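You operate a simulated robot arm through the tools that you are given. There is no shell and no other tool.

You are at the controls of a simulated robot arm. One attempt, no reset.

TASK
Swap the rack's orange module for the blue one and check the rack.
Fine: switch the rack off first and on again after; the old module goes on the mat, the new one in its slot. Set down upright: what you pick out.

Only the result counts: the job must be done as asked and must still hold three seconds after the hand-in. Knocking over, shifting, dropping, spilling or breaking anything else fails it.

THE ROBOT
A 6-joint arm with a fingered hand, fixed in place. Base frame: the origin is on the floor under the middle of its stand, x ahead of it, y to its left, z up; the work surface is at about z = 853. Readings come in mm, rad, newtons and seconds.
With the tool pointing down near the work surface it reaches from about 280 to 880 mm from the base axis. Its first joint turns from -2.897 to 2.897 rad. Payload 5 kg.
The tool frame sits at the grasp point between the pads (the TCP): z along the fingers, y along the line on which they close. The tips reach 36 mm beyond it. The gripper opens to 120 mm; its body begins 42 mm behind the TCP. The gripper is a hand of 4 fingers: y runs from the thumb to the fingers, the wrist lies at [-19, -123, -211] in the tool frame, and closing takes about 1.5 s.
Orientation is told as [roll, pitch, yaw] about the base's x, y, z axes, in that order, counted from this pose: with the fingers straight down and the wrist toward the robot, the tool's x, y and z point along [0, 1, 0], [1, 0, 0] and [0, 0, -1] of the base frame.

THE INTERFACE
- The arm moves only by the tool apply_moves. Its argument "series" is a list of rows, each an object (a shift or turn left out is 0, a gripper value left out holds the last) with "translation": the shift along the tool's x, y, z in units of 300 mm (1.0 is 300 mm), a list of three; "angular": the turn, a rotation vector about the tool's x, y, z in units of 45 degrees (1.0 is 45 degrees), a list of three; "jaw": the closure, from 0 (fully open) to 1 (shut). In form: [{"translation": [dx, dy, dz], "angular": [wx, wy, wz], "jaw": jaw}, ...]. A call has 1 to 20 rows; each row is the pose to reach, as a shift and turn from the pose commanded when the call began, along the tool's axes at that moment. A call with a number of a shift or a turn outside -1 to 1 is refused whole. A row lasts 0.2 s, in which the tool goes at most 50 mm and 0.15 rad; a call with a longer step from one row to the next is refused whole, and so is a gripper value outside its range. A pose out of reach is approached as far as the arm can. The call stops where the force on the tool passes 40 N (or 10 N more than at its start, if that is more) or the arm is blocked; 0.2 s more then pass. The fingers move at their own pace (about 45 mm/s each) and stop on an object; they squeeze with about 23 N. The grip force told is the motor's: it shows also when the fingers shut on nothing. Time passes only in rows, and 0.2 s behind the last, so rows that repeat a pose let the fingers close. It gives the time, the measured TCP pose, the force on the tool (base axes), the opening and the grip force at its end, in the units of the frame above (readings bear some noise), with the torque about the TCP (base axes, N m) and any sound that the robot's microphone picked up.
- Cameras (640 x 400 px; columns grow to the right, rows downward): "scene" is fixed at [400.8, 503, 1603.9]; the picture's right is [0.86, 0.50, 0.00], its down [0.43, -0.73, -0.53] and it looks along [-0.27, 0.46, -0.85] (base axes); focal length 319 px, centre (320, 200). "wrist" rides on the gripper at [73, -101, -142] in the tool frame; the picture's right is [-0.79, 0.29, -0.54], its down [-0.56, -0.70, 0.44] and it looks along [-0.25, 0.65, 0.71] (tool axes); focal length 280 px, centre (320, 200). There is no depth. A picture from a camera that has moved, and an enlarged one, comes with that camera's place and axes in the base frame and with its lens.
- grab_frame(camera): a new picture of that camera. No time passes.
- lift_body(by): slides the trunk up (or, below 0, down) by that many mm; the arm rides with it, the base frame stays. It gives what a move gives, with no picture.
- grasp_type(shape): the hand has 4 fingers and takes this shape, open, in about a second: jaw (thumb against the fingers, like two jaws); tri (thumb and two fingers); tip (a fingertip pinch); poke (one finger out to press); point (the index stretched); flat (the hand flat); cup (the hand cupped); fist (a fist). The gripper value then closes the fingers along that shape, each until it touches; the sizes above hold for jaw. It gives what a move gives, with no picture.
- zoom(camera, box): a new picture of the part [left, top, right, bottom] of that camera's present view, enlarged. No time passes.
- hand_in(): hands the job in; it is judged then, once.

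Places have to be worked out from the pictures, the camera data and where the tool is seen. Open the gripper and draw the arm clear of the work before you hand the job in, unless the task says otherwise.

The tools are called after "Emit:" as a command line: name --argument value ..., lists and objects as JSON in quotes. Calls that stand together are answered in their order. apply_moves: Moves the arm, as the interface text tells. Its arguments: {"type":"object","properties":{"series":{"type":"array","items":{"type":"object","properties":{"translation":{"type":"array","items":{"type":"number"}},"angular":{"type":"array","items":{"type":"number"}},"jaw":{"type":"number"}}}}},"required":["series"]} The other tools are called the same way: lift_body (by) moves the trunk up or down; grasp_type (shape) gives the hand a shape; grab_frame (camera) takes a picture; zoom (camera, box) takes an enlarged picture of a part of a camera's view; hand_in () hands the job in.

At the start:

```text
time: 0.0
eef_pos: [18.2, 714.6, 1152.1]
orientation: [0.002, 0.0, 0.0]
force: [0.3, -0.1, 1.2]
moment: [-0.03, 0.03, 0.0]
finger_gap: 119.7
finger_force: 0.0
shape: jaw
trunk travel left (down, up): [-690.0, 150.0]
```

scene: 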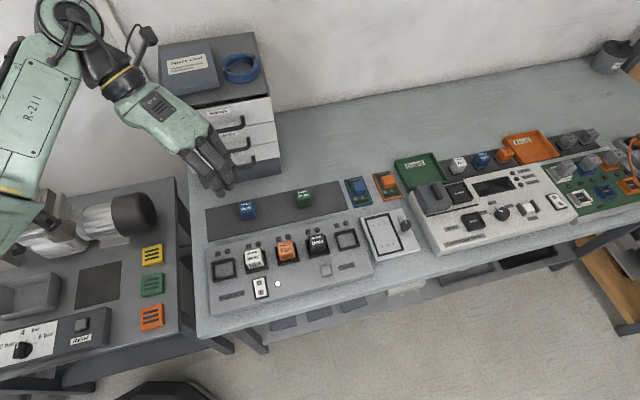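
wrist: 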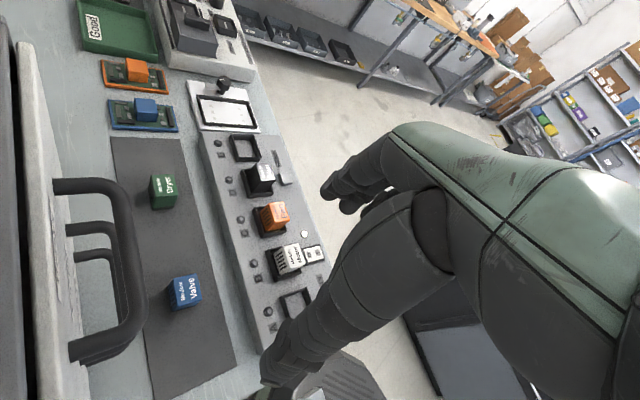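

I start by looking closer at the rack, the mat and the modules before I move anything.

Emit:
zoom --camera "scene" --box '[190, 170, 380, 310]'

Emit:
zoom --camera "scene" --box '[340, 120, 640, 300]'

Emit:
zoom --camera "wrist" --box '[80, 120, 360, 390]'

Emit:
zoom --camera "scene" --box '[0, 200, 200, 390]'

```text
2.86 times, centred on (285, 240) of scene
camera zoom: at [400.8, 503.0, 1603.9], right [0.86, 0.5, 0.0], down [0.43, -0.73, -0.53], along [-0.27, 0.46, -0.85], focal length 912 px, centre (420, 86)
```

zoom: 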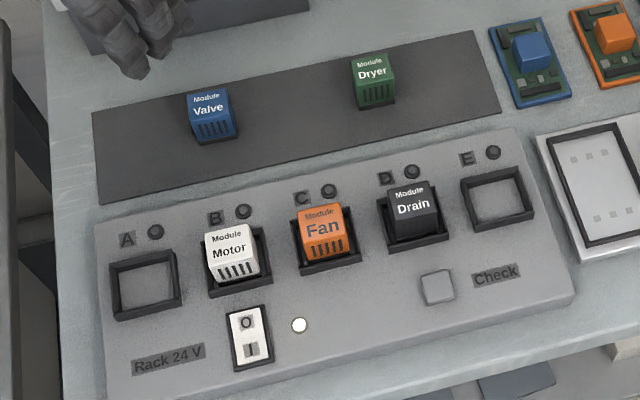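

```text
2.13 times, centred on (490, 210) of scene
camera zoom: at [400.8, 503.0, 1603.9], right [0.86, 0.5, 0.0], down [0.43, -0.73, -0.53], along [-0.27, 0.46, -0.85], focal length 681 px, centre (-43, 179)
```

zoom: 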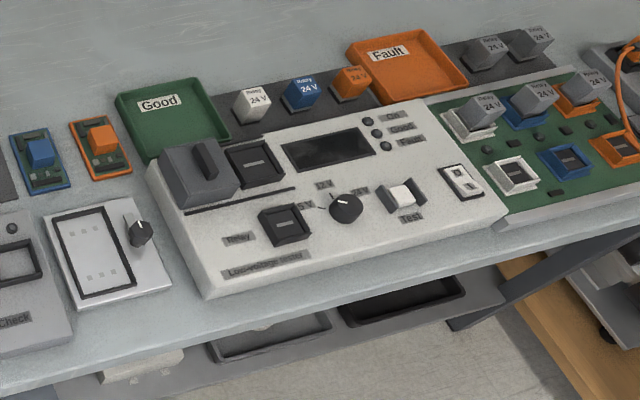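

```text
1.48 times, centred on (220, 255) of wrist
camera zoom: at [-81.3, 787.4, 1295.8], right [0.29, -0.79, 0.54], down [-0.7, -0.56, -0.44], along [0.65, -0.25, -0.71], focal length 415 px, centre (468, 118)
```

zoom: 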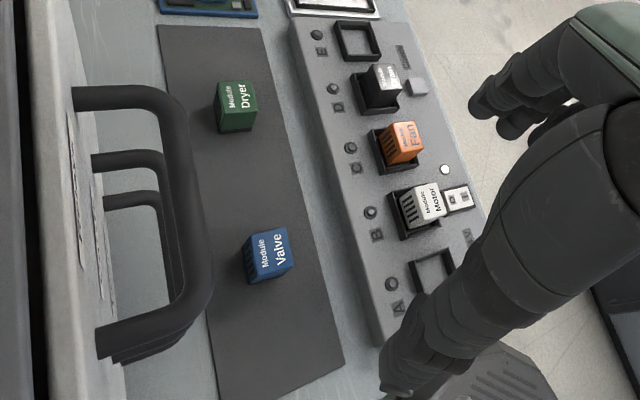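

```text
2.11 times, centred on (100, 295) of scene
camera zoom: at [400.8, 503.0, 1603.9], right [0.86, 0.5, 0.0], down [0.43, -0.73, -0.53], along [-0.27, 0.46, -0.85], focal length 672 px, centre (783, 0)
```

zoom: 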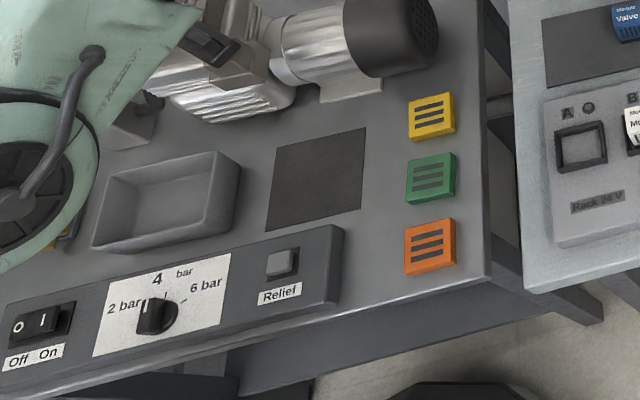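

The rack has slots A–E, with the orange Fan module in C, a rocker O/I at front left and a Check button at front right; the blue Valve module stands on the dark mat. I zoom in further to measure each part.

Emit:
zoom --camera "scene" --box '[255, 220, 335, 270]'

Emit:
zoom --camera "scene" --box '[225, 260, 305, 310]'

Emit:
zoom --camera "scene" --box '[295, 225, 375, 275]'

Emit:
zoom --camera "scene" --box '[200, 180, 280, 230]'

Emit:
zoom --camera "scene" --box '[120, 0, 280, 200]'

```text
8.00 times, centred on (295, 245) of scene
camera zoom: at [400.8, 503.0, 1603.9], right [0.86, 0.5, 0.0], down [0.43, -0.73, -0.53], along [-0.27, 0.46, -0.85], focal length 2554 px, centre (520, -160)
```

zoom: 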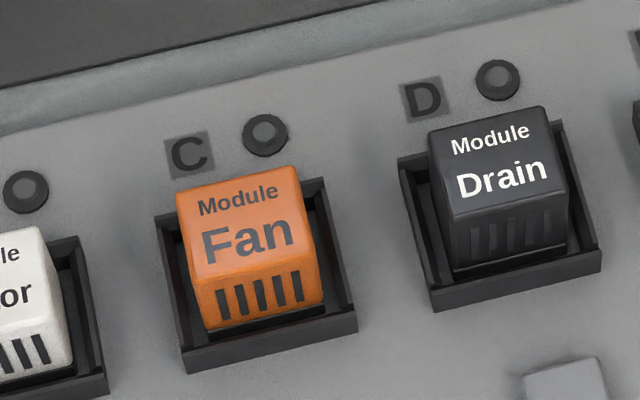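

```text
8.00 times, centred on (265, 285) of scene
camera zoom: at [400.8, 503.0, 1603.9], right [0.86, 0.5, 0.0], down [0.43, -0.73, -0.53], along [-0.27, 0.46, -0.85], focal length 2554 px, centre (760, -480)
```

zoom: 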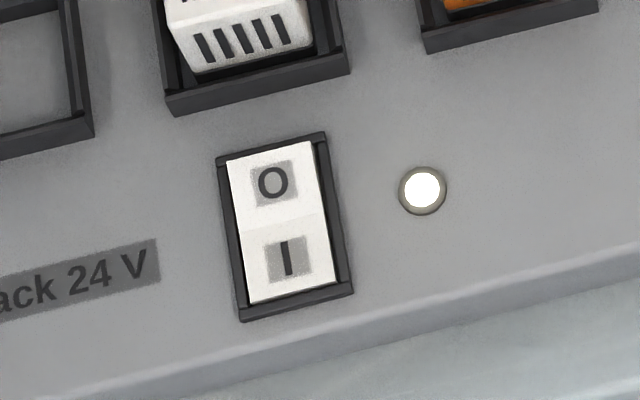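

```text
8.00 times, centred on (335, 250) of scene
camera zoom: at [400.8, 503.0, 1603.9], right [0.86, 0.5, 0.0], down [0.43, -0.73, -0.53], along [-0.27, 0.46, -0.85], focal length 2554 px, centre (200, -200)
```

zoom: 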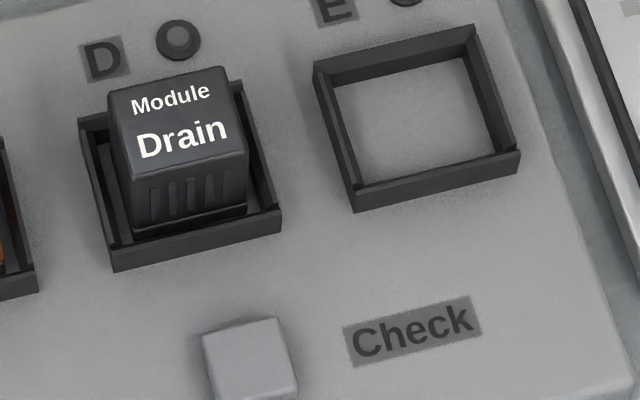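

```text
8.00 times, centred on (240, 205) of scene
camera zoom: at [400.8, 503.0, 1603.9], right [0.86, 0.5, 0.0], down [0.43, -0.73, -0.53], along [-0.27, 0.46, -0.85], focal length 2554 px, centre (960, 160)
```

zoom: 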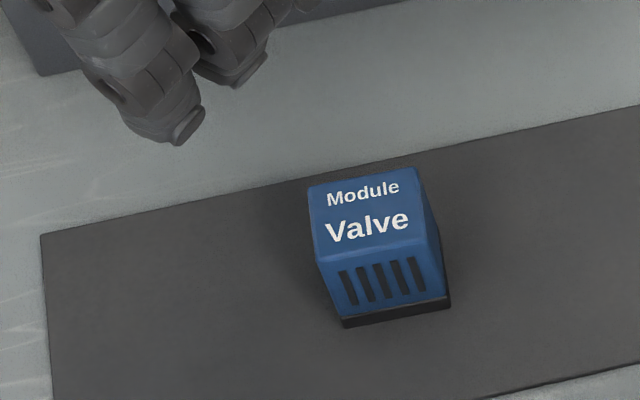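

```text
2.00 times, centred on (200, 100) of scene
camera zoom: at [400.8, 503.0, 1603.9], right [0.86, 0.5, 0.0], down [0.43, -0.73, -0.53], along [-0.27, 0.46, -0.85], focal length 638 px, centre (560, 400)
```

zoom: 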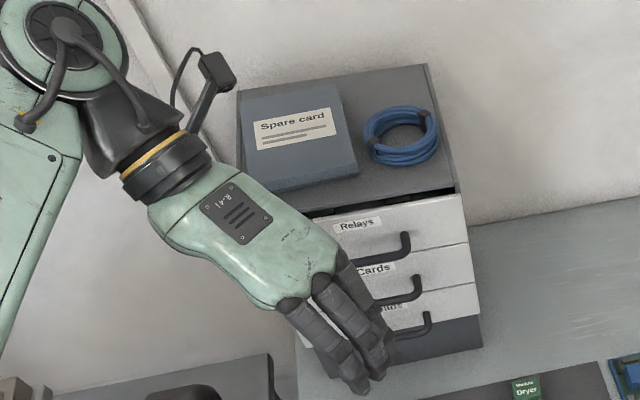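

I take closer wrist-camera views for triangulation.

Emit:
zoom --camera "wrist" --box '[230, 180, 326, 240]'

Emit:
zoom --camera "wrist" --box '[130, 250, 226, 310]'

Emit:
zoom --camera "wrist" --box '[180, 110, 372, 230]'

Emit:
zoom --camera "wrist" --box '[220, 220, 348, 300]'

```text
6.67 times, centred on (278, 210) of wrist
camera zoom: at [-81.3, 787.4, 1295.8], right [0.29, -0.79, 0.54], down [-0.7, -0.56, -0.44], along [0.65, -0.25, -0.71], focal length 1869 px, centre (600, 133)
```

zoom: 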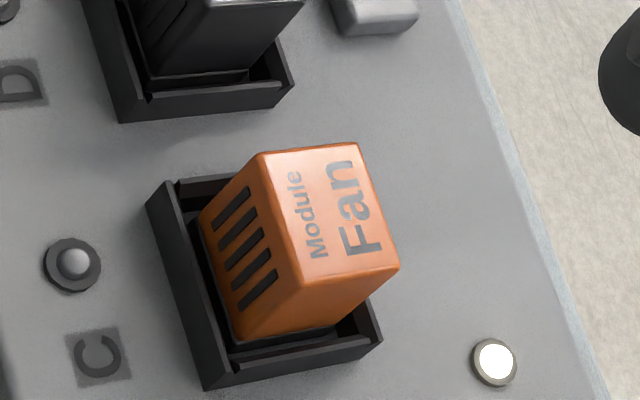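

```text
6.67 times, centred on (178, 280) of wrist
camera zoom: at [-81.3, 787.4, 1295.8], right [0.29, -0.79, 0.54], down [-0.7, -0.56, -0.44], along [0.65, -0.25, -0.71], focal length 1869 px, centre (1267, -333)
```

zoom: 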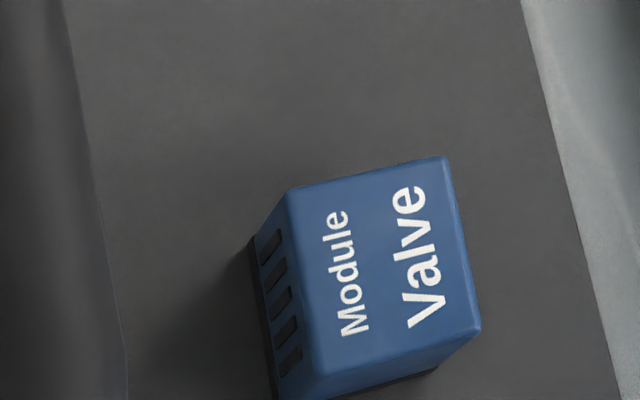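

```text
3.33 times, centred on (276, 170) of wrist
camera zoom: at [-81.3, 787.4, 1295.8], right [0.29, -0.79, 0.54], down [-0.7, -0.56, -0.44], along [0.65, -0.25, -0.71], focal length 935 px, centre (467, 300)
```

zoom: 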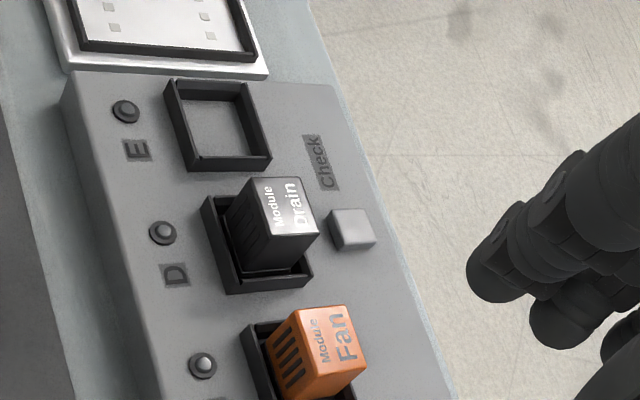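

```text
5.00 times, centred on (284, 260) of wrist
camera zoom: at [-81.3, 787.4, 1295.8], right [0.29, -0.79, 0.54], down [-0.7, -0.56, -0.44], along [0.65, -0.25, -0.71], focal length 1402 px, centre (500, -100)
```

zoom: 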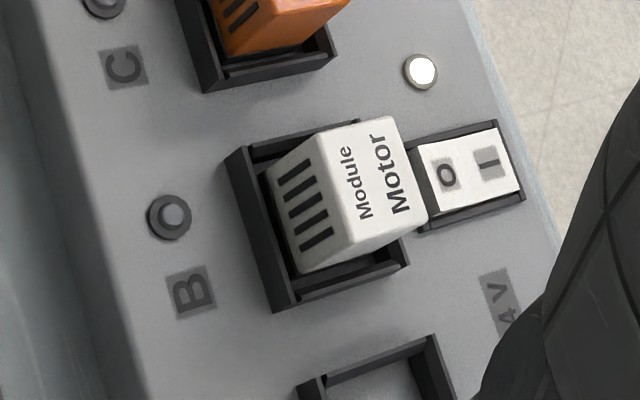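

Triangulating both views: the row of slots runs along about (0.71, 0.71), orange Fan top is near (184, 718, 924), blue Valve top near (24, 770, 895), rocker O near (168, 627, 889), I near (183, 612, 887) and Check near (283, 730, 888). I take the poke shape in free air to see where the poking finger sits.

Emit:
grasp_type --shape "poke"

Emit:
zoom --camera "scene" --box '[120, 60, 280, 220]'

Emit:
grab_frame --camera "wrist"

```text
time: 0.9
eef_pos: [20.3, 715.2, 1151.7]
orientation: [-0.001, 0.001, -0.001]
force: [0.1, 0.5, -0.2]
moment: [0.03, -0.03, 0.0]
finger_gap: 0.0
finger_force: 0.1
shape: poke
trunk travel left (down, up): [-690.0, 150.0]
```

```text
2.50 times, centred on (200, 140) of scene
camera zoom: at [400.8, 503.0, 1603.9], right [0.86, 0.5, 0.0], down [0.43, -0.73, -0.53], along [-0.27, 0.46, -0.85], focal length 798 px, centre (620, 350)
```

zoom: 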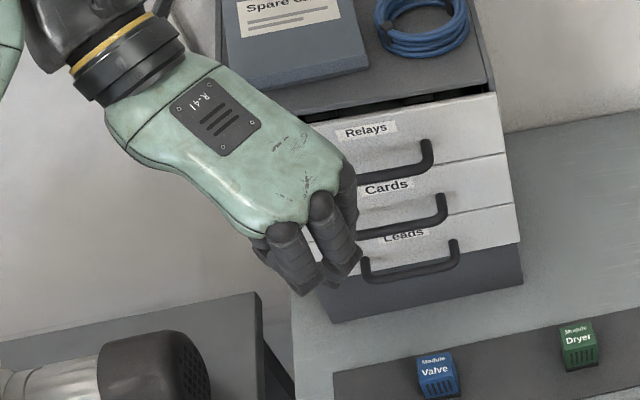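

```text
taken
camera wrist: at [-81.3, 787.4, 1295.8], right [0.29, -0.79, 0.54], down [-0.7, -0.56, -0.44], along [0.65, -0.25, -0.71], focal length 280 px, centre (320, 200)
```

wrist: 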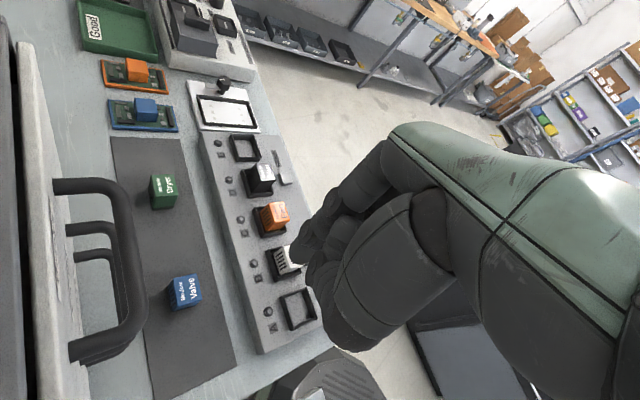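

The hand took a curled shape, and I need to see which finger points out; I zoom in on it from both cameras.

Emit:
zoom --camera "scene" --box '[170, 100, 230, 150]'

Emit:
zoom --camera "wrist" --box '[270, 120, 470, 370]'

```text
8.00 times, centred on (200, 125) of scene
camera zoom: at [400.8, 503.0, 1603.9], right [0.86, 0.5, 0.0], down [0.43, -0.73, -0.53], along [-0.27, 0.46, -0.85], focal length 2554 px, centre (1280, 800)
```

zoom: 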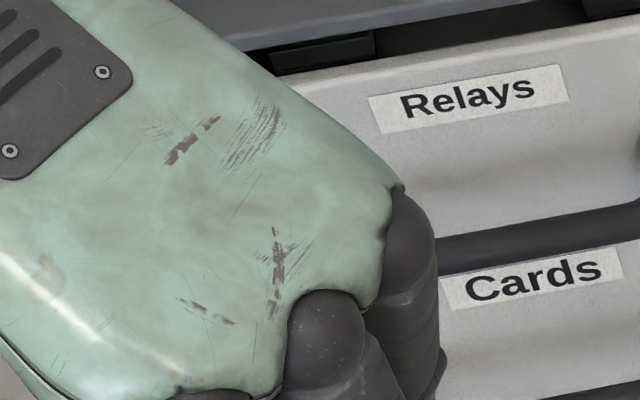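

```text
1.60 times, centred on (370, 245) of wrist
camera zoom: at [-81.3, 787.4, 1295.8], right [0.29, -0.79, 0.54], down [-0.7, -0.56, -0.44], along [0.65, -0.25, -0.71], focal length 449 px, centre (240, 128)
```

zoom: 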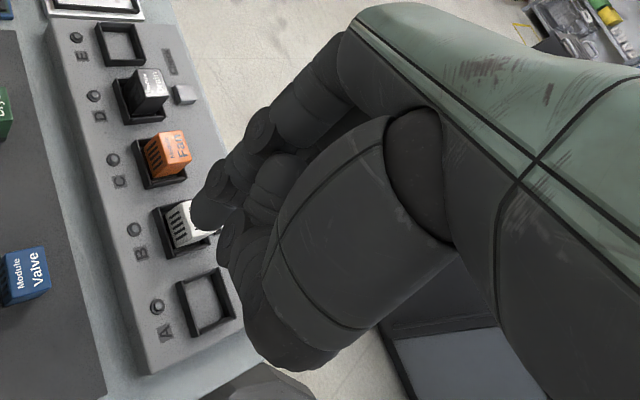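

In poke the finger nearest the wrist camera points down, roughly along the tool axis. I turn the hand 45° to line up with the rack and move it above slot C at height, where the scene camera sees it from the side.

Emit:
apply_moves --series '[{"translation": [0, 0.09, 0], "angular": [0, 0, -0.17]}, {"translation": [0, 0.18, 0], "angular": [0, 0, -0.34]}, {"translation": [0, 0.27, 0], "angular": [0, 0, -0.51]}, {"translation": [0, 0.36, 0], "angular": [0, 0, -0.68]}, {"translation": [0, 0.45, 0], "angular": [0, 0, -0.85]}, {"translation": [0, 0.55, 0], "angular": [0, 0, -1.0]}, {"translation": [0, 0.55, 0], "angular": [0, 0, -1.0]}]'

Emit:
grab_frame --camera "scene"

Emit:
grab_frame --camera "wrist"

```text
time: 2.5
eef_pos: [182.2, 716.6, 1151.4]
orientation: [-0.001, -0.001, 0.787]
force: [0.3, 0.4, -0.1]
moment: [0.03, -0.01, 0.01]
finger_gap: 0.2
finger_force: 0.0
shape: poke
trunk travel left (down, up): [-690.0, 150.0]
```

```text
taken
```

scene: 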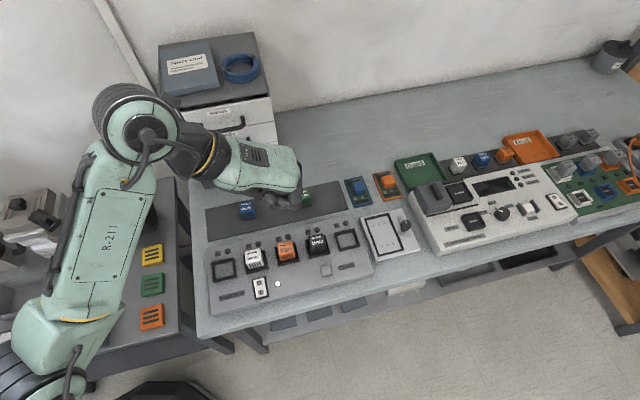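

```text
taken
camera wrist: at [60.4, 695.6, 1296.0], right [0.76, -0.35, 0.54], down [-0.1, -0.89, -0.44], along [0.64, 0.29, -0.71], focal length 280 px, centre (320, 200)
```

wrist: 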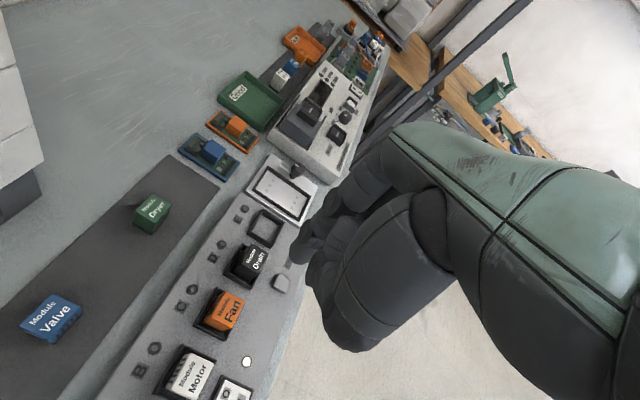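

The arm moved cleanly; I zoom in on the hand in both views to find the poke fingertip.

Emit:
zoom --camera "scene" --box '[200, 130, 328, 210]'

Emit:
zoom --camera "wrist" --box '[270, 170, 398, 250]'

```text
5.00 times, centred on (264, 170) of scene
camera zoom: at [400.8, 503.0, 1603.9], right [0.86, 0.5, 0.0], down [0.43, -0.73, -0.53], along [-0.27, 0.46, -0.85], focal length 1596 px, centre (600, 350)
```

zoom: 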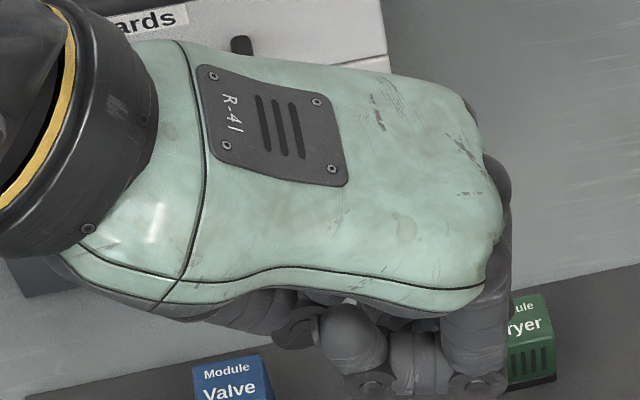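

```text
5.00 times, centred on (334, 210) of wrist
camera zoom: at [60.4, 695.6, 1296.0], right [0.76, -0.35, 0.54], down [-0.1, -0.89, -0.44], along [0.64, 0.29, -0.71], focal length 1402 px, centre (250, 150)
```

zoom: 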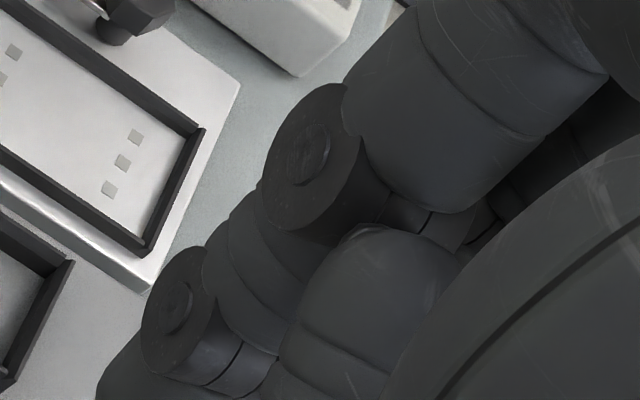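

The fingertip lies a little lower in the wrist picture; I look there.

Emit:
zoom --camera "wrist" --box '[270, 200, 398, 280]'

Emit:
zoom --camera "scene" --box '[240, 170, 320, 220]'

```text
5.00 times, centred on (334, 240) of wrist
camera zoom: at [60.4, 695.6, 1296.0], right [0.76, -0.35, 0.54], down [-0.1, -0.89, -0.44], along [0.64, 0.29, -0.71], focal length 1402 px, centre (250, 0)
```

zoom: 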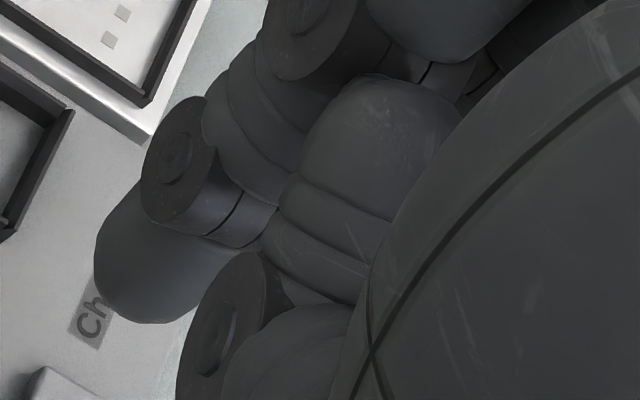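

```text
8.00 times, centred on (280, 195) of scene
camera zoom: at [400.8, 503.0, 1603.9], right [0.86, 0.5, 0.0], down [0.43, -0.73, -0.53], along [-0.27, 0.46, -0.85], focal length 2554 px, centre (640, 240)
```

zoom: 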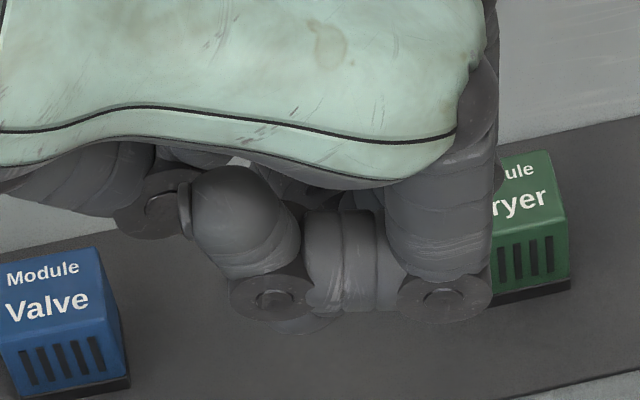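

The near-side fingers are curled and hide the poke finger from the scene camera. I compare with the point shape, whose stretched index should stick out clearly.

Emit:
grasp_type --shape "point"

Emit:
zoom --camera "scene" --box '[200, 130, 360, 230]'

Emit:
grab_frame --camera "wrist"

```text
time: 3.4
eef_pos: [184.8, 715.3, 1152.2]
orientation: [0.001, 0.0, 0.786]
force: [0.0, 0.4, -0.1]
moment: [-0.02, -0.01, 0.0]
finger_gap: 0.0
finger_force: 0.1
shape: point
trunk travel left (down, up): [-690.0, 150.0]
```

```text
4.00 times, centred on (280, 180) of scene
camera zoom: at [400.8, 503.0, 1603.9], right [0.86, 0.5, 0.0], down [0.43, -0.73, -0.53], along [-0.27, 0.46, -0.85], focal length 1277 px, centre (480, 280)
```

zoom: 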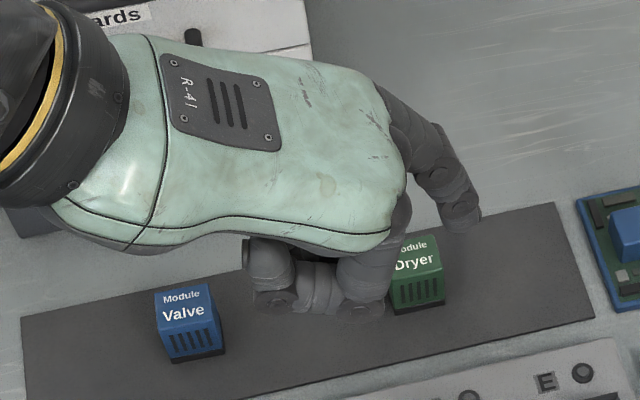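

```text
taken
camera wrist: at [61.8, 695.7, 1295.9], right [0.76, -0.35, 0.54], down [-0.1, -0.89, -0.44], along [0.64, 0.28, -0.71], focal length 280 px, centre (320, 200)
```

wrist: 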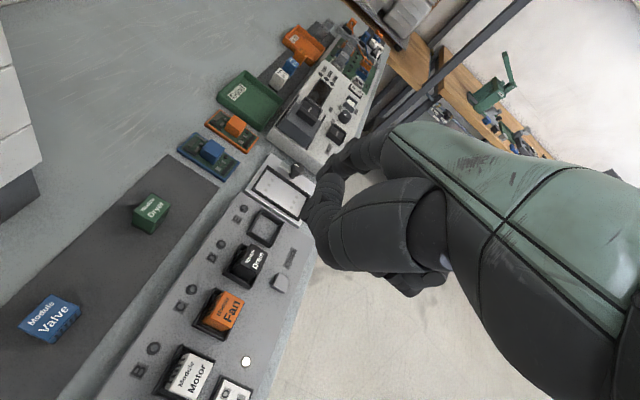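

The point shape sticks out diagonally, while poke puts the tip near the tool axis, which is handier for pressing straight down. I return to poke and go down to above the rocker's O end, still about 70 mm high, to check where the tip is against the rocker.

Emit:
grasp_type --shape "poke"

Emit:
apply_moves --series '[{"translation": [-0.036, -0.049, 0.101]}, {"translation": [-0.072, -0.098, 0.203]}, {"translation": [-0.107, -0.147, 0.304]}, {"translation": [-0.143, -0.196, 0.406]}, {"translation": [-0.179, -0.245, 0.507]}, {"translation": [-0.179, -0.245, 0.507]}]'

Emit:
grab_frame --camera "scene"

Emit:
grab_frame --camera "wrist"

```text
time: 4.3
eef_pos: [185.9, 716.1, 1151.8]
orientation: [0.001, 0.0, 0.785]
force: [0.7, 0.3, 0.4]
moment: [0.01, -0.01, 0.01]
finger_gap: 0.0
finger_force: 0.0
shape: poke
trunk travel left (down, up): [-690.0, 150.0]
```

```text
time: 5.7
eef_pos: [167.7, 626.5, 998.8]
orientation: [0.0, 0.001, 0.786]
force: [0.0, 0.2, 0.8]
moment: [0.0, 0.0, 0.0]
finger_gap: 0.0
finger_force: 0.0
shape: poke
trunk travel left (down, up): [-690.0, 150.0]
```

```text
taken
```

scene: 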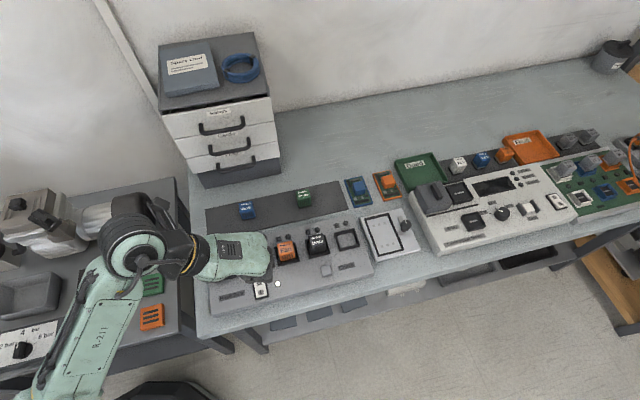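

```text
taken
camera wrist: at [44.7, 605.8, 1142.3], right [0.76, -0.35, 0.54], down [-0.1, -0.89, -0.44], along [0.64, 0.28, -0.71], focal length 280 px, centre (320, 200)
```

wrist: 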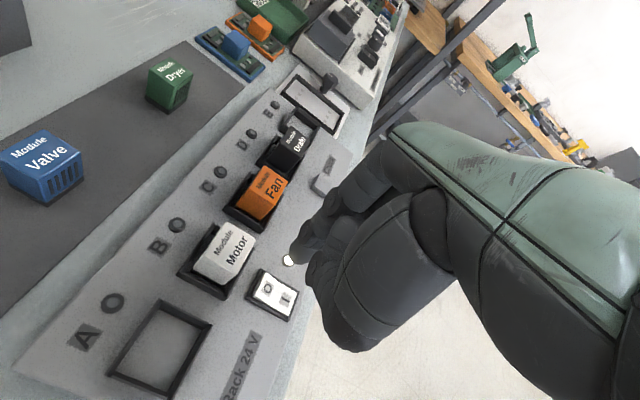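

The tip is heading for the rocker region. I descend to about 20 mm above the rocker and look again.

Emit:
apply_moves --series '[{"translation": [0, 0, 0.09]}, {"translation": [0, 0, 0.18]}, {"translation": [0, 0, 0.18]}]'

Emit:
zoom --camera "wrist" --box '[160, 170, 416, 330]'

Emit:
zoom --camera "scene" --box '[190, 220, 318, 300]'

```text
time: 6.5
eef_pos: [167.0, 625.9, 945.2]
orientation: [0.001, 0.0, 0.787]
force: [0.7, -0.2, -0.9]
moment: [0.02, -0.03, 0.02]
finger_gap: 0.0
finger_force: 0.1
shape: poke
trunk travel left (down, up): [-690.0, 150.0]
```

```text
2.50 times, centred on (288, 250) of wrist
camera zoom: at [44.5, 605.2, 1089.3], right [0.76, -0.35, 0.54], down [-0.1, -0.89, -0.44], along [0.64, 0.28, -0.71], focal length 701 px, centre (400, 75)
```

zoom: 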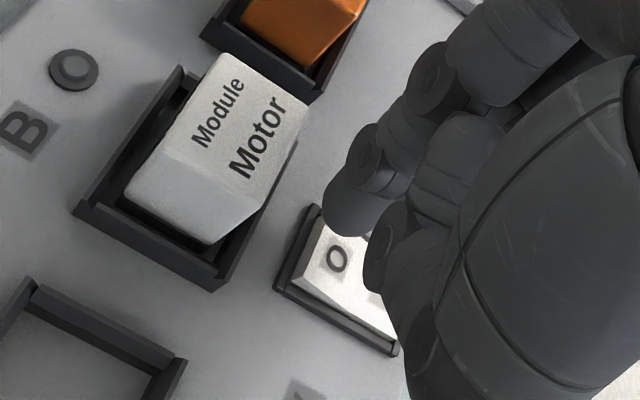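

```text
5.00 times, centred on (254, 260) of scene
camera zoom: at [400.8, 503.0, 1603.9], right [0.86, 0.5, 0.0], down [0.43, -0.73, -0.53], along [-0.27, 0.46, -0.85], focal length 1596 px, centre (650, -100)
```

zoom: 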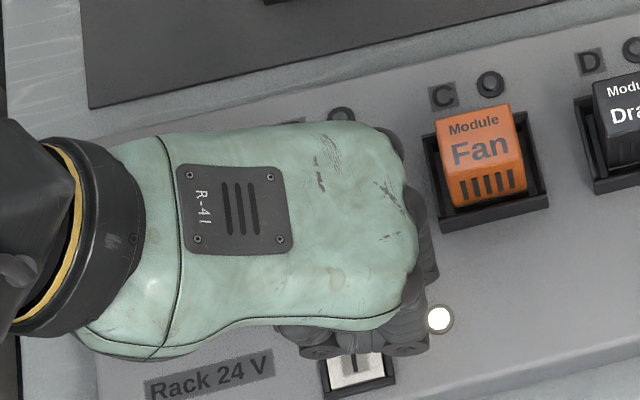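

The fingertip hangs some 20 mm over the rocker, about 8–10 mm too far back. I shift it toward the front by 7 mm and down 8 mm, then look again.

Emit:
apply_moves --series '[{"translation": [-0.0233, -0.005, 0.027]}, {"translation": [-0.0233, -0.005, 0.027]}]'

Emit:
zoom --camera "wrist" --box '[240, 220, 352, 290]'

Emit:
zoom --camera "scene" --box '[230, 265, 294, 305]'

```text
time: 7.1
eef_pos: [173.9, 619.3, 937.7]
orientation: [-0.001, 0.001, 0.785]
force: [0.5, -0.2, 0.2]
moment: [-0.05, -0.03, -0.02]
finger_gap: 0.0
finger_force: 0.1
shape: poke
trunk travel left (down, up): [-690.0, 150.0]
```

```text
5.71 times, centred on (296, 255) of wrist
camera zoom: at [49.7, 599.1, 1081.7], right [0.76, -0.35, 0.54], down [-0.1, -0.89, -0.44], along [0.64, 0.28, -0.71], focal length 1602 px, centre (457, -114)
```

zoom: 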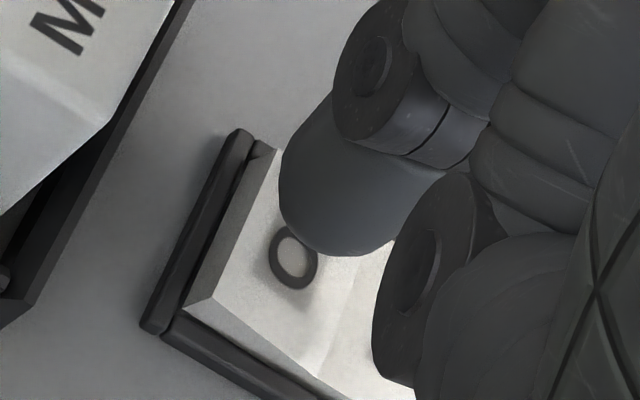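

```text
10.00 times, centred on (262, 285) of scene
camera zoom: at [400.8, 503.0, 1603.9], right [0.86, 0.5, 0.0], down [0.43, -0.73, -0.53], along [-0.27, 0.46, -0.85], focal length 3192 px, centre (900, -650)
```

zoom: 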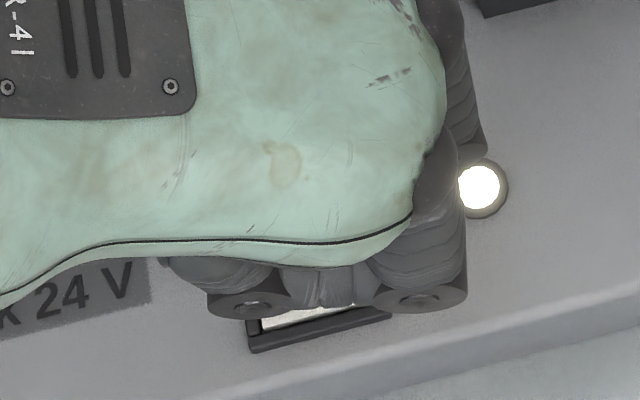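

The tip now sits a few mm behind the O mark, a good spot for tipping the rocker. I nudge 2 mm more to the front and go down in small steps until I feel contact.

Emit:
apply_moves --series '[{"translation": [-0.006, 0, 0.006]}, {"translation": [-0.006, 0, 0.012]}, {"translation": [-0.006, 0, 0.018]}, {"translation": [-0.006, 0, 0.022]}]'

Emit:
zoom --camera "wrist" --box '[240, 220, 352, 290]'

```text
time: 8.1
eef_pos: [174.9, 616.9, 931.4]
orientation: [0.0, 0.0, 0.784]
force: [0.4, 0.6, -0.7]
moment: [0.0, 0.0, -0.01]
finger_gap: 0.0
finger_force: 0.1
shape: poke
trunk travel left (down, up): [-690.0, 150.0]
```

```text
5.71 times, centred on (296, 255) of wrist
camera zoom: at [52.5, 597.3, 1075.2], right [0.76, -0.35, 0.54], down [-0.1, -0.89, -0.44], along [0.64, 0.28, -0.71], focal length 1602 px, centre (457, -114)
```

zoom: 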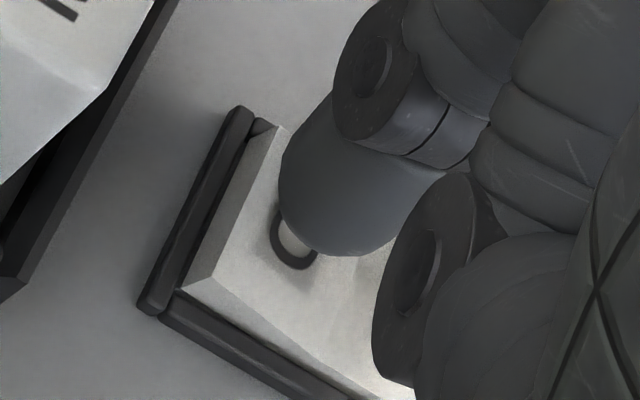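

Still no contact, but the tip is about 4–5 mm above the O mark. I shift 2 mm back for leverage and press down in 1–1.5 mm steps.

Emit:
apply_moves --series '[{"translation": [0.007, 0, 0.005]}, {"translation": [0.007, 0, 0.01]}, {"translation": [0.007, 0, 0.015]}, {"translation": [0.007, 0, 0.019]}, {"translation": [0.007, 0, 0.022]}]'

Emit:
zoom --camera "wrist" --box '[240, 220, 352, 290]'

Emit:
zoom --camera "scene" --box '[230, 265, 294, 305]'

```text
time: 9.3
eef_pos: [174.5, 619.7, 925.4]
orientation: [0.001, 0.0, 0.786]
force: [-1.1, 1.0, 4.7]
moment: [0.04, 0.01, 0.0]
finger_gap: 0.0
finger_force: 0.0
shape: poke
trunk travel left (down, up): [-690.0, 150.0]
```

```text
5.71 times, centred on (296, 255) of wrist
camera zoom: at [51.5, 598.6, 1069.0], right [0.76, -0.35, 0.54], down [-0.1, -0.89, -0.44], along [0.64, 0.29, -0.71], focal length 1602 px, centre (457, -114)
```

zoom: 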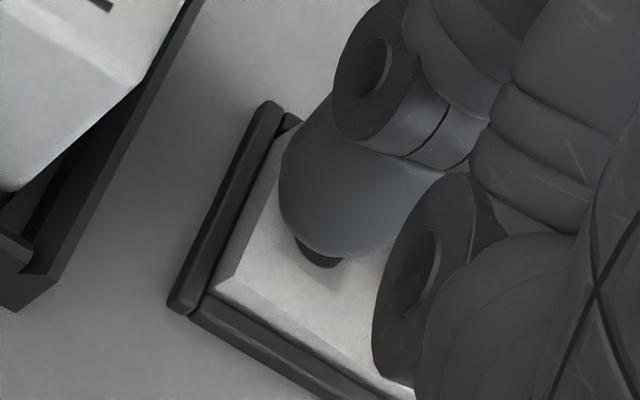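

```text
10.00 times, centred on (262, 285) of scene
camera zoom: at [400.8, 503.0, 1603.9], right [0.86, 0.5, 0.0], down [0.43, -0.73, -0.53], along [-0.27, 0.46, -0.85], focal length 3192 px, centre (900, -650)
```

zoom: 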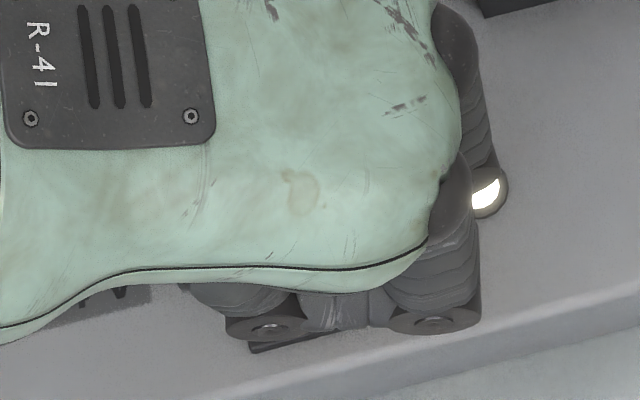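

Contact: 4.7 N upward at TCP z ≈ 925, and the lamp is still lit. I press on in 1 mm steps.

Emit:
apply_moves --series '[{"translation": [0, 0, 0.0035]}, {"translation": [0, 0, 0.007]}, {"translation": [0, 0, 0.0105]}]'

Emit:
zoom --camera "scene" --box '[230, 265, 294, 305]'

Emit:
zoom --camera "wrist" --box '[240, 220, 352, 290]'

```text
time: 10.1
eef_pos: [173.1, 619.6, 924.3]
orientation: [0.003, -0.007, 0.786]
force: [-0.2, 1.1, 21.5]
moment: [0.09, -0.06, 0.04]
finger_gap: 0.1
finger_force: 0.0
shape: poke
trunk travel left (down, up): [-690.0, 150.0]
```

```text
10.00 times, centred on (262, 285) of scene
camera zoom: at [400.8, 503.0, 1603.9], right [0.86, 0.5, 0.0], down [0.43, -0.73, -0.53], along [-0.27, 0.46, -0.85], focal length 3192 px, centre (900, -650)
```

zoom: 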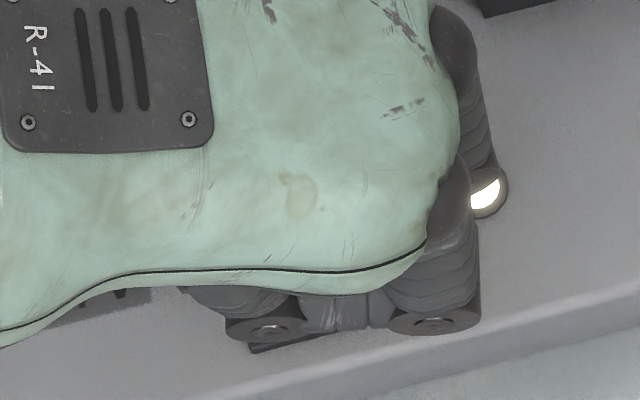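

```text
5.71 times, centred on (296, 255) of wrist
camera zoom: at [51.4, 597.9, 1068.6], right [0.76, -0.36, 0.54], down [-0.1, -0.89, -0.45], along [0.64, 0.29, -0.71], focal length 1602 px, centre (457, -114)
```

zoom: 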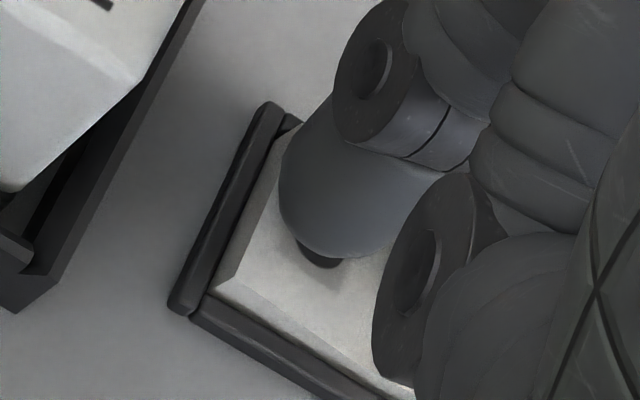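

The force has risen to 21 N without the rocker tipping, so it is stiffer than expected. I press a little further, still well under the limit.

Emit:
apply_moves --series '[{"translation": [0, 0, 0.003]}, {"translation": [0, 0, 0.006]}, {"translation": [0, 0, 0.006]}]'

Emit:
zoom --camera "wrist" --box '[240, 220, 352, 290]'

Emit:
zoom --camera "scene" --box '[230, 265, 294, 305]'

```text
time: 10.9
eef_pos: [173.4, 619.1, 924.6]
orientation: [0.006, -0.008, 0.786]
force: [0.0, 4.9, 36.6]
moment: [0.21, -0.12, 0.06]
finger_gap: 0.0
finger_force: 0.0
shape: poke
trunk travel left (down, up): [-690.0, 150.0]
```

```text
5.71 times, centred on (296, 255) of wrist
camera zoom: at [51.2, 596.9, 1068.5], right [0.76, -0.36, 0.54], down [-0.1, -0.89, -0.45], along [0.64, 0.29, -0.71], focal length 1602 px, centre (457, -114)
```

zoom: 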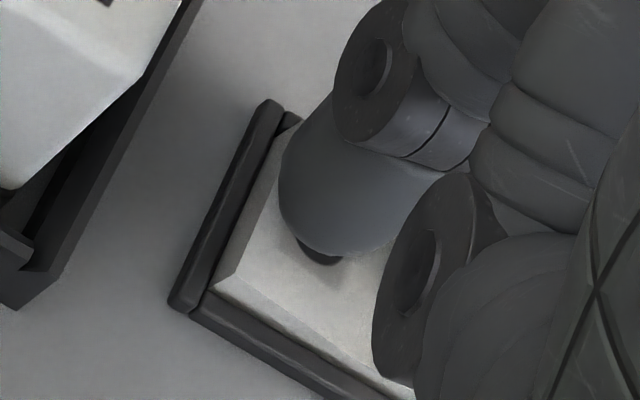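

```text
10.00 times, centred on (262, 285) of scene
camera zoom: at [400.8, 503.0, 1603.9], right [0.86, 0.5, 0.0], down [0.43, -0.73, -0.53], along [-0.27, 0.46, -0.85], focal length 3192 px, centre (900, -650)
```

zoom: 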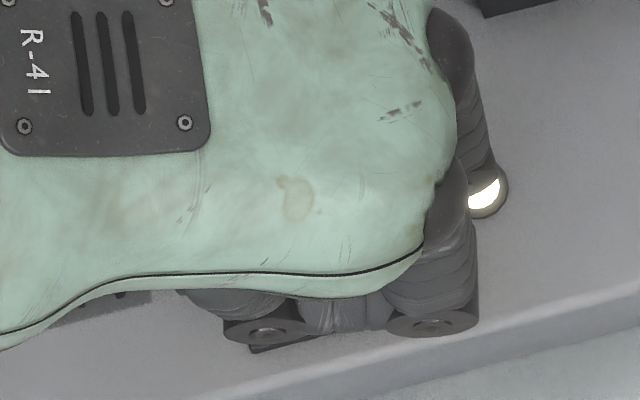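

The torque reading places the load near the rocker's pivot: a curled neighbouring knuckle seems to rest on the I half at the same time. I lift off and test whether closing the value in poke changes the finger shape.

Emit:
apply_moves --series '[{"translation": [0, 0, -0.05]}, {"translation": [0, 0, -0.18]}, {"translation": [0, 0, -0.18], "jaw": 0.0}]'

Emit:
zoom --camera "wrist" --box '[220, 180, 412, 300]'

Emit:
apply_moves --series '[{"jaw": 1.0}, {"jaw": 1.0}, {"jaw": 1.0}, {"jaw": 1.0}, {"jaw": 1.0}, {"jaw": 1.0}, {"jaw": 1.0}, {"jaw": 1.0}]'

Emit:
zoom --camera "wrist" --box '[220, 180, 412, 300]'

Emit:
zoom --camera "scene" --box '[200, 210, 328, 290]'

```text
time: 11.7
eef_pos: [175.5, 619.2, 973.2]
orientation: [-0.002, 0.002, 0.786]
force: [-0.2, -0.3, 0.7]
moment: [-0.04, -0.01, 0.02]
finger_gap: 0.0
finger_force: 0.0
shape: poke
trunk travel left (down, up): [-690.0, 150.0]
```

```text
3.33 times, centred on (316, 240) of wrist
camera zoom: at [52.4, 598.6, 1116.9], right [0.76, -0.35, 0.54], down [-0.1, -0.89, -0.44], along [0.64, 0.28, -0.72], focal length 935 px, centre (333, 67)
```

zoom: 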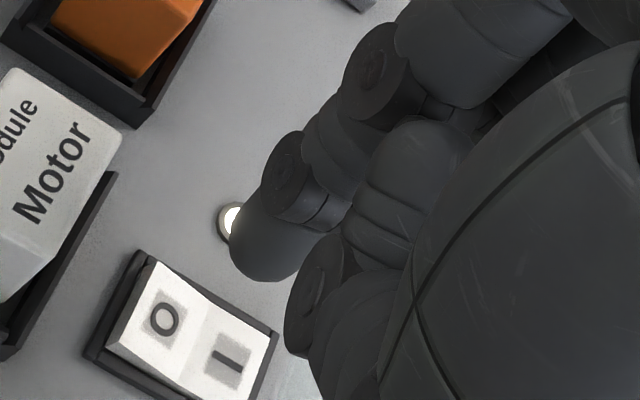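

```text
time: 13.5
eef_pos: [174.9, 618.7, 974.0]
orientation: [0.0, 0.001, 0.785]
force: [-0.4, -0.5, 0.6]
moment: [0.03, -0.01, 0.02]
finger_gap: 0.0
finger_force: 23.0
shape: jaw
trunk travel left (down, up): [-690.0, 150.0]
```

```text
3.33 times, centred on (316, 240) of wrist
camera zoom: at [52.3, 598.4, 1117.9], right [0.76, -0.35, 0.54], down [-0.1, -0.89, -0.44], along [0.64, 0.28, -0.71], focal length 935 px, centre (333, 67)
```

zoom: 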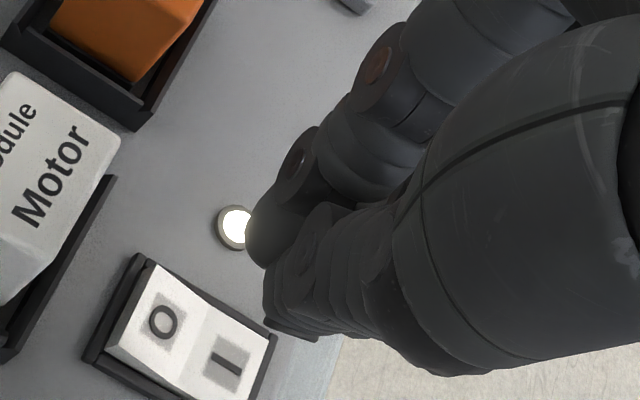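

```text
5.00 times, centred on (264, 250) of scene
camera zoom: at [400.8, 503.0, 1603.9], right [0.86, 0.5, 0.0], down [0.43, -0.73, -0.53], along [-0.27, 0.46, -0.85], focal length 1596 px, centre (600, -50)
```

zoom: 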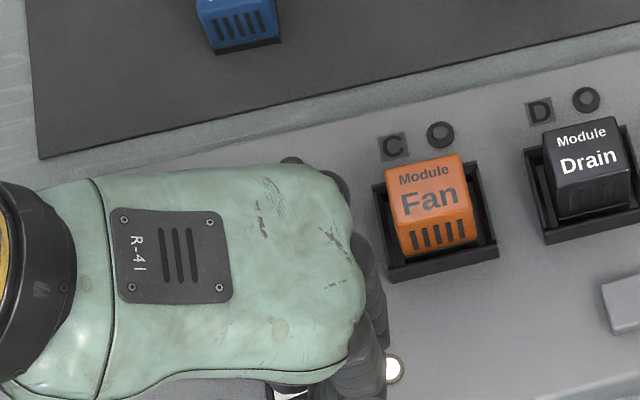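

Setting the gripper value switched the hand back to a closed jaw, so in poke I must leave the value out. I check what the tip shape looks like as an alternative for pressing and gripping.

Emit:
grasp_type --shape "tip"

Emit:
grab_frame --camera "wrist"

Emit:
zoom --camera "scene" --box '[200, 210, 328, 290]'

```text
time: 14.4
eef_pos: [175.1, 619.9, 973.3]
orientation: [0.001, -0.001, 0.786]
force: [0.0, 0.2, 0.0]
moment: [-0.01, 0.03, -0.03]
finger_gap: 119.7
finger_force: 0.0
shape: tip
trunk travel left (down, up): [-690.0, 150.0]
```

```text
taken
camera wrist: at [52.3, 598.5, 1117.9], right [0.76, -0.35, 0.54], down [-0.1, -0.89, -0.44], along [0.64, 0.28, -0.71], focal length 280 px, centre (320, 200)
```

wrist: 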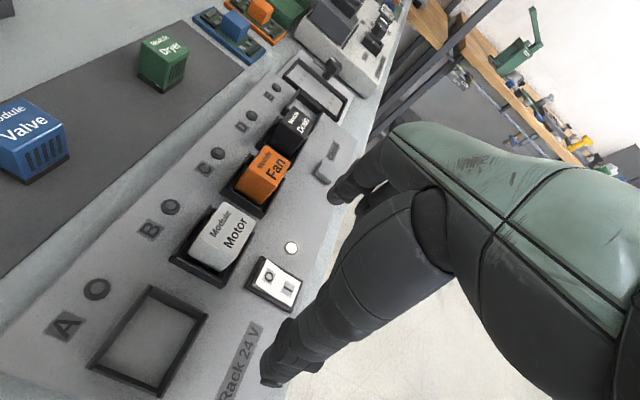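

```text
5.00 times, centred on (264, 250) of scene
camera zoom: at [400.8, 503.0, 1603.9], right [0.86, 0.5, 0.0], down [0.43, -0.73, -0.53], along [-0.27, 0.46, -0.85], focal length 1596 px, centre (600, -50)
```

zoom: 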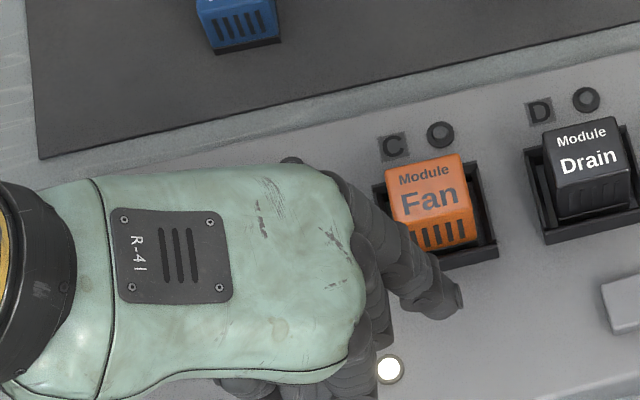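

I test whether the tip shape keeps its form when given a closing value, and see how the other fingers lie.

Emit:
apply_moves --series '[{"jaw": 0.6}, {"jaw": 0.6}, {"jaw": 0.6}, {"jaw": 0.6}, {"jaw": 0.6}, {"jaw": 0.6}]'

Emit:
grab_frame --camera "wrist"

Emit:
zoom --camera "scene" --box '[200, 210, 328, 290]'

```text
time: 15.8
eef_pos: [175.9, 616.9, 973.9]
orientation: [-0.001, 0.0, 0.785]
force: [-0.2, 0.2, 1.1]
moment: [0.03, -0.02, 0.01]
finger_gap: 48.8
finger_force: 0.0
shape: tip
trunk travel left (down, up): [-690.0, 150.0]
```

```text
taken
camera wrist: at [52.3, 598.4, 1117.9], right [0.76, -0.35, 0.54], down [-0.1, -0.89, -0.44], along [0.64, 0.28, -0.71], focal length 280 px, centre (320, 200)
```

wrist: 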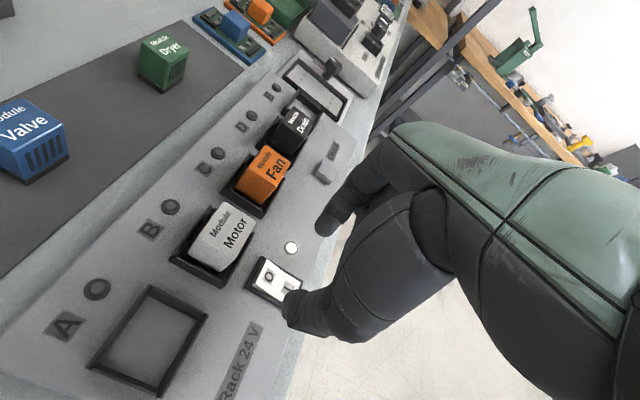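

```text
5.00 times, centred on (264, 250) of scene
camera zoom: at [400.8, 503.0, 1603.9], right [0.86, 0.5, 0.0], down [0.43, -0.73, -0.53], along [-0.27, 0.46, -0.85], focal length 1596 px, centre (600, -50)
```

zoom: 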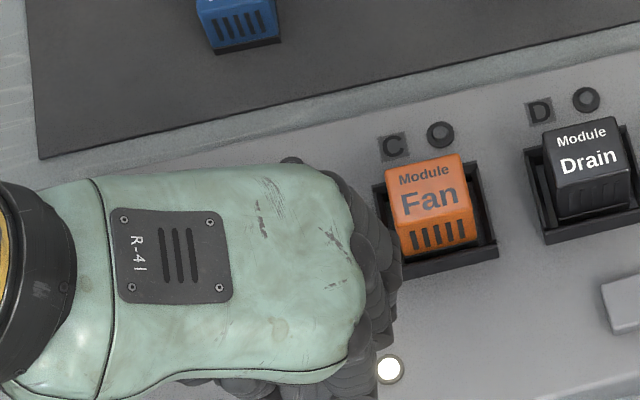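

Tip keeps its form (gap 48.8 at 0.6), with only thumb and index in play. I close it fully to see whether the pinched tips stand clear below the other fingers, which would make a better pusher.

Emit:
apply_moves --series '[{"jaw": 1.0}, {"jaw": 1.0}, {"jaw": 1.0}, {"jaw": 1.0}, {"jaw": 1.0}]'

Emit:
zoom --camera "wrist" --box '[220, 180, 412, 300]'

Emit:
zoom --camera "scene" --box '[220, 240, 300, 290]'

```text
time: 17.0
eef_pos: [175.4, 619.5, 973.9]
orientation: [-0.001, 0.002, 0.786]
force: [0.0, -0.2, -0.1]
moment: [0.02, 0.0, 0.02]
finger_gap: 0.2
finger_force: 23.0
shape: tip
trunk travel left (down, up): [-690.0, 150.0]
```

```text
3.33 times, centred on (316, 240) of wrist
camera zoom: at [52.3, 598.4, 1117.9], right [0.76, -0.35, 0.54], down [-0.1, -0.89, -0.44], along [0.64, 0.28, -0.71], focal length 935 px, centre (333, 67)
```

zoom: 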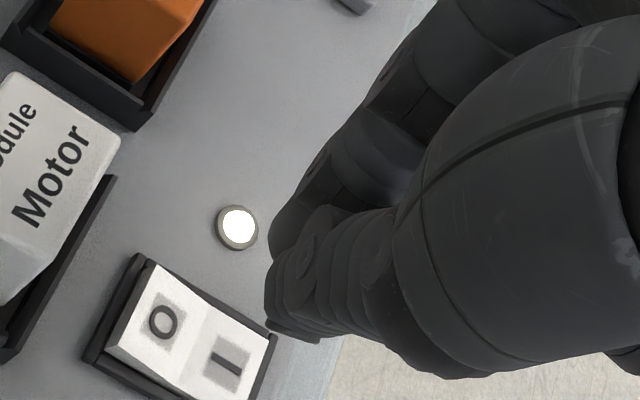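

```text
8.00 times, centred on (260, 265) of scene
camera zoom: at [400.8, 503.0, 1603.9], right [0.86, 0.5, 0.0], down [0.43, -0.73, -0.53], along [-0.27, 0.46, -0.85], focal length 2554 px, centre (800, -320)
```

zoom: 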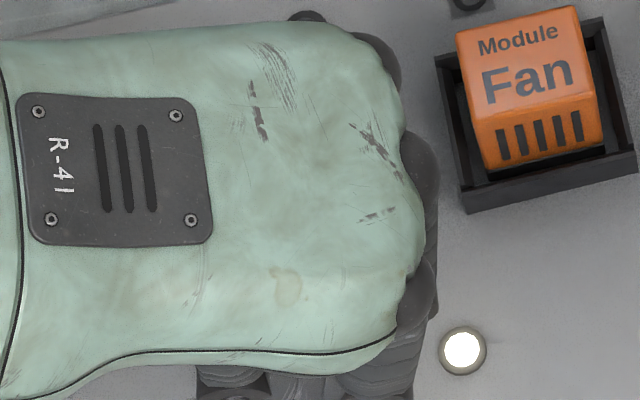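

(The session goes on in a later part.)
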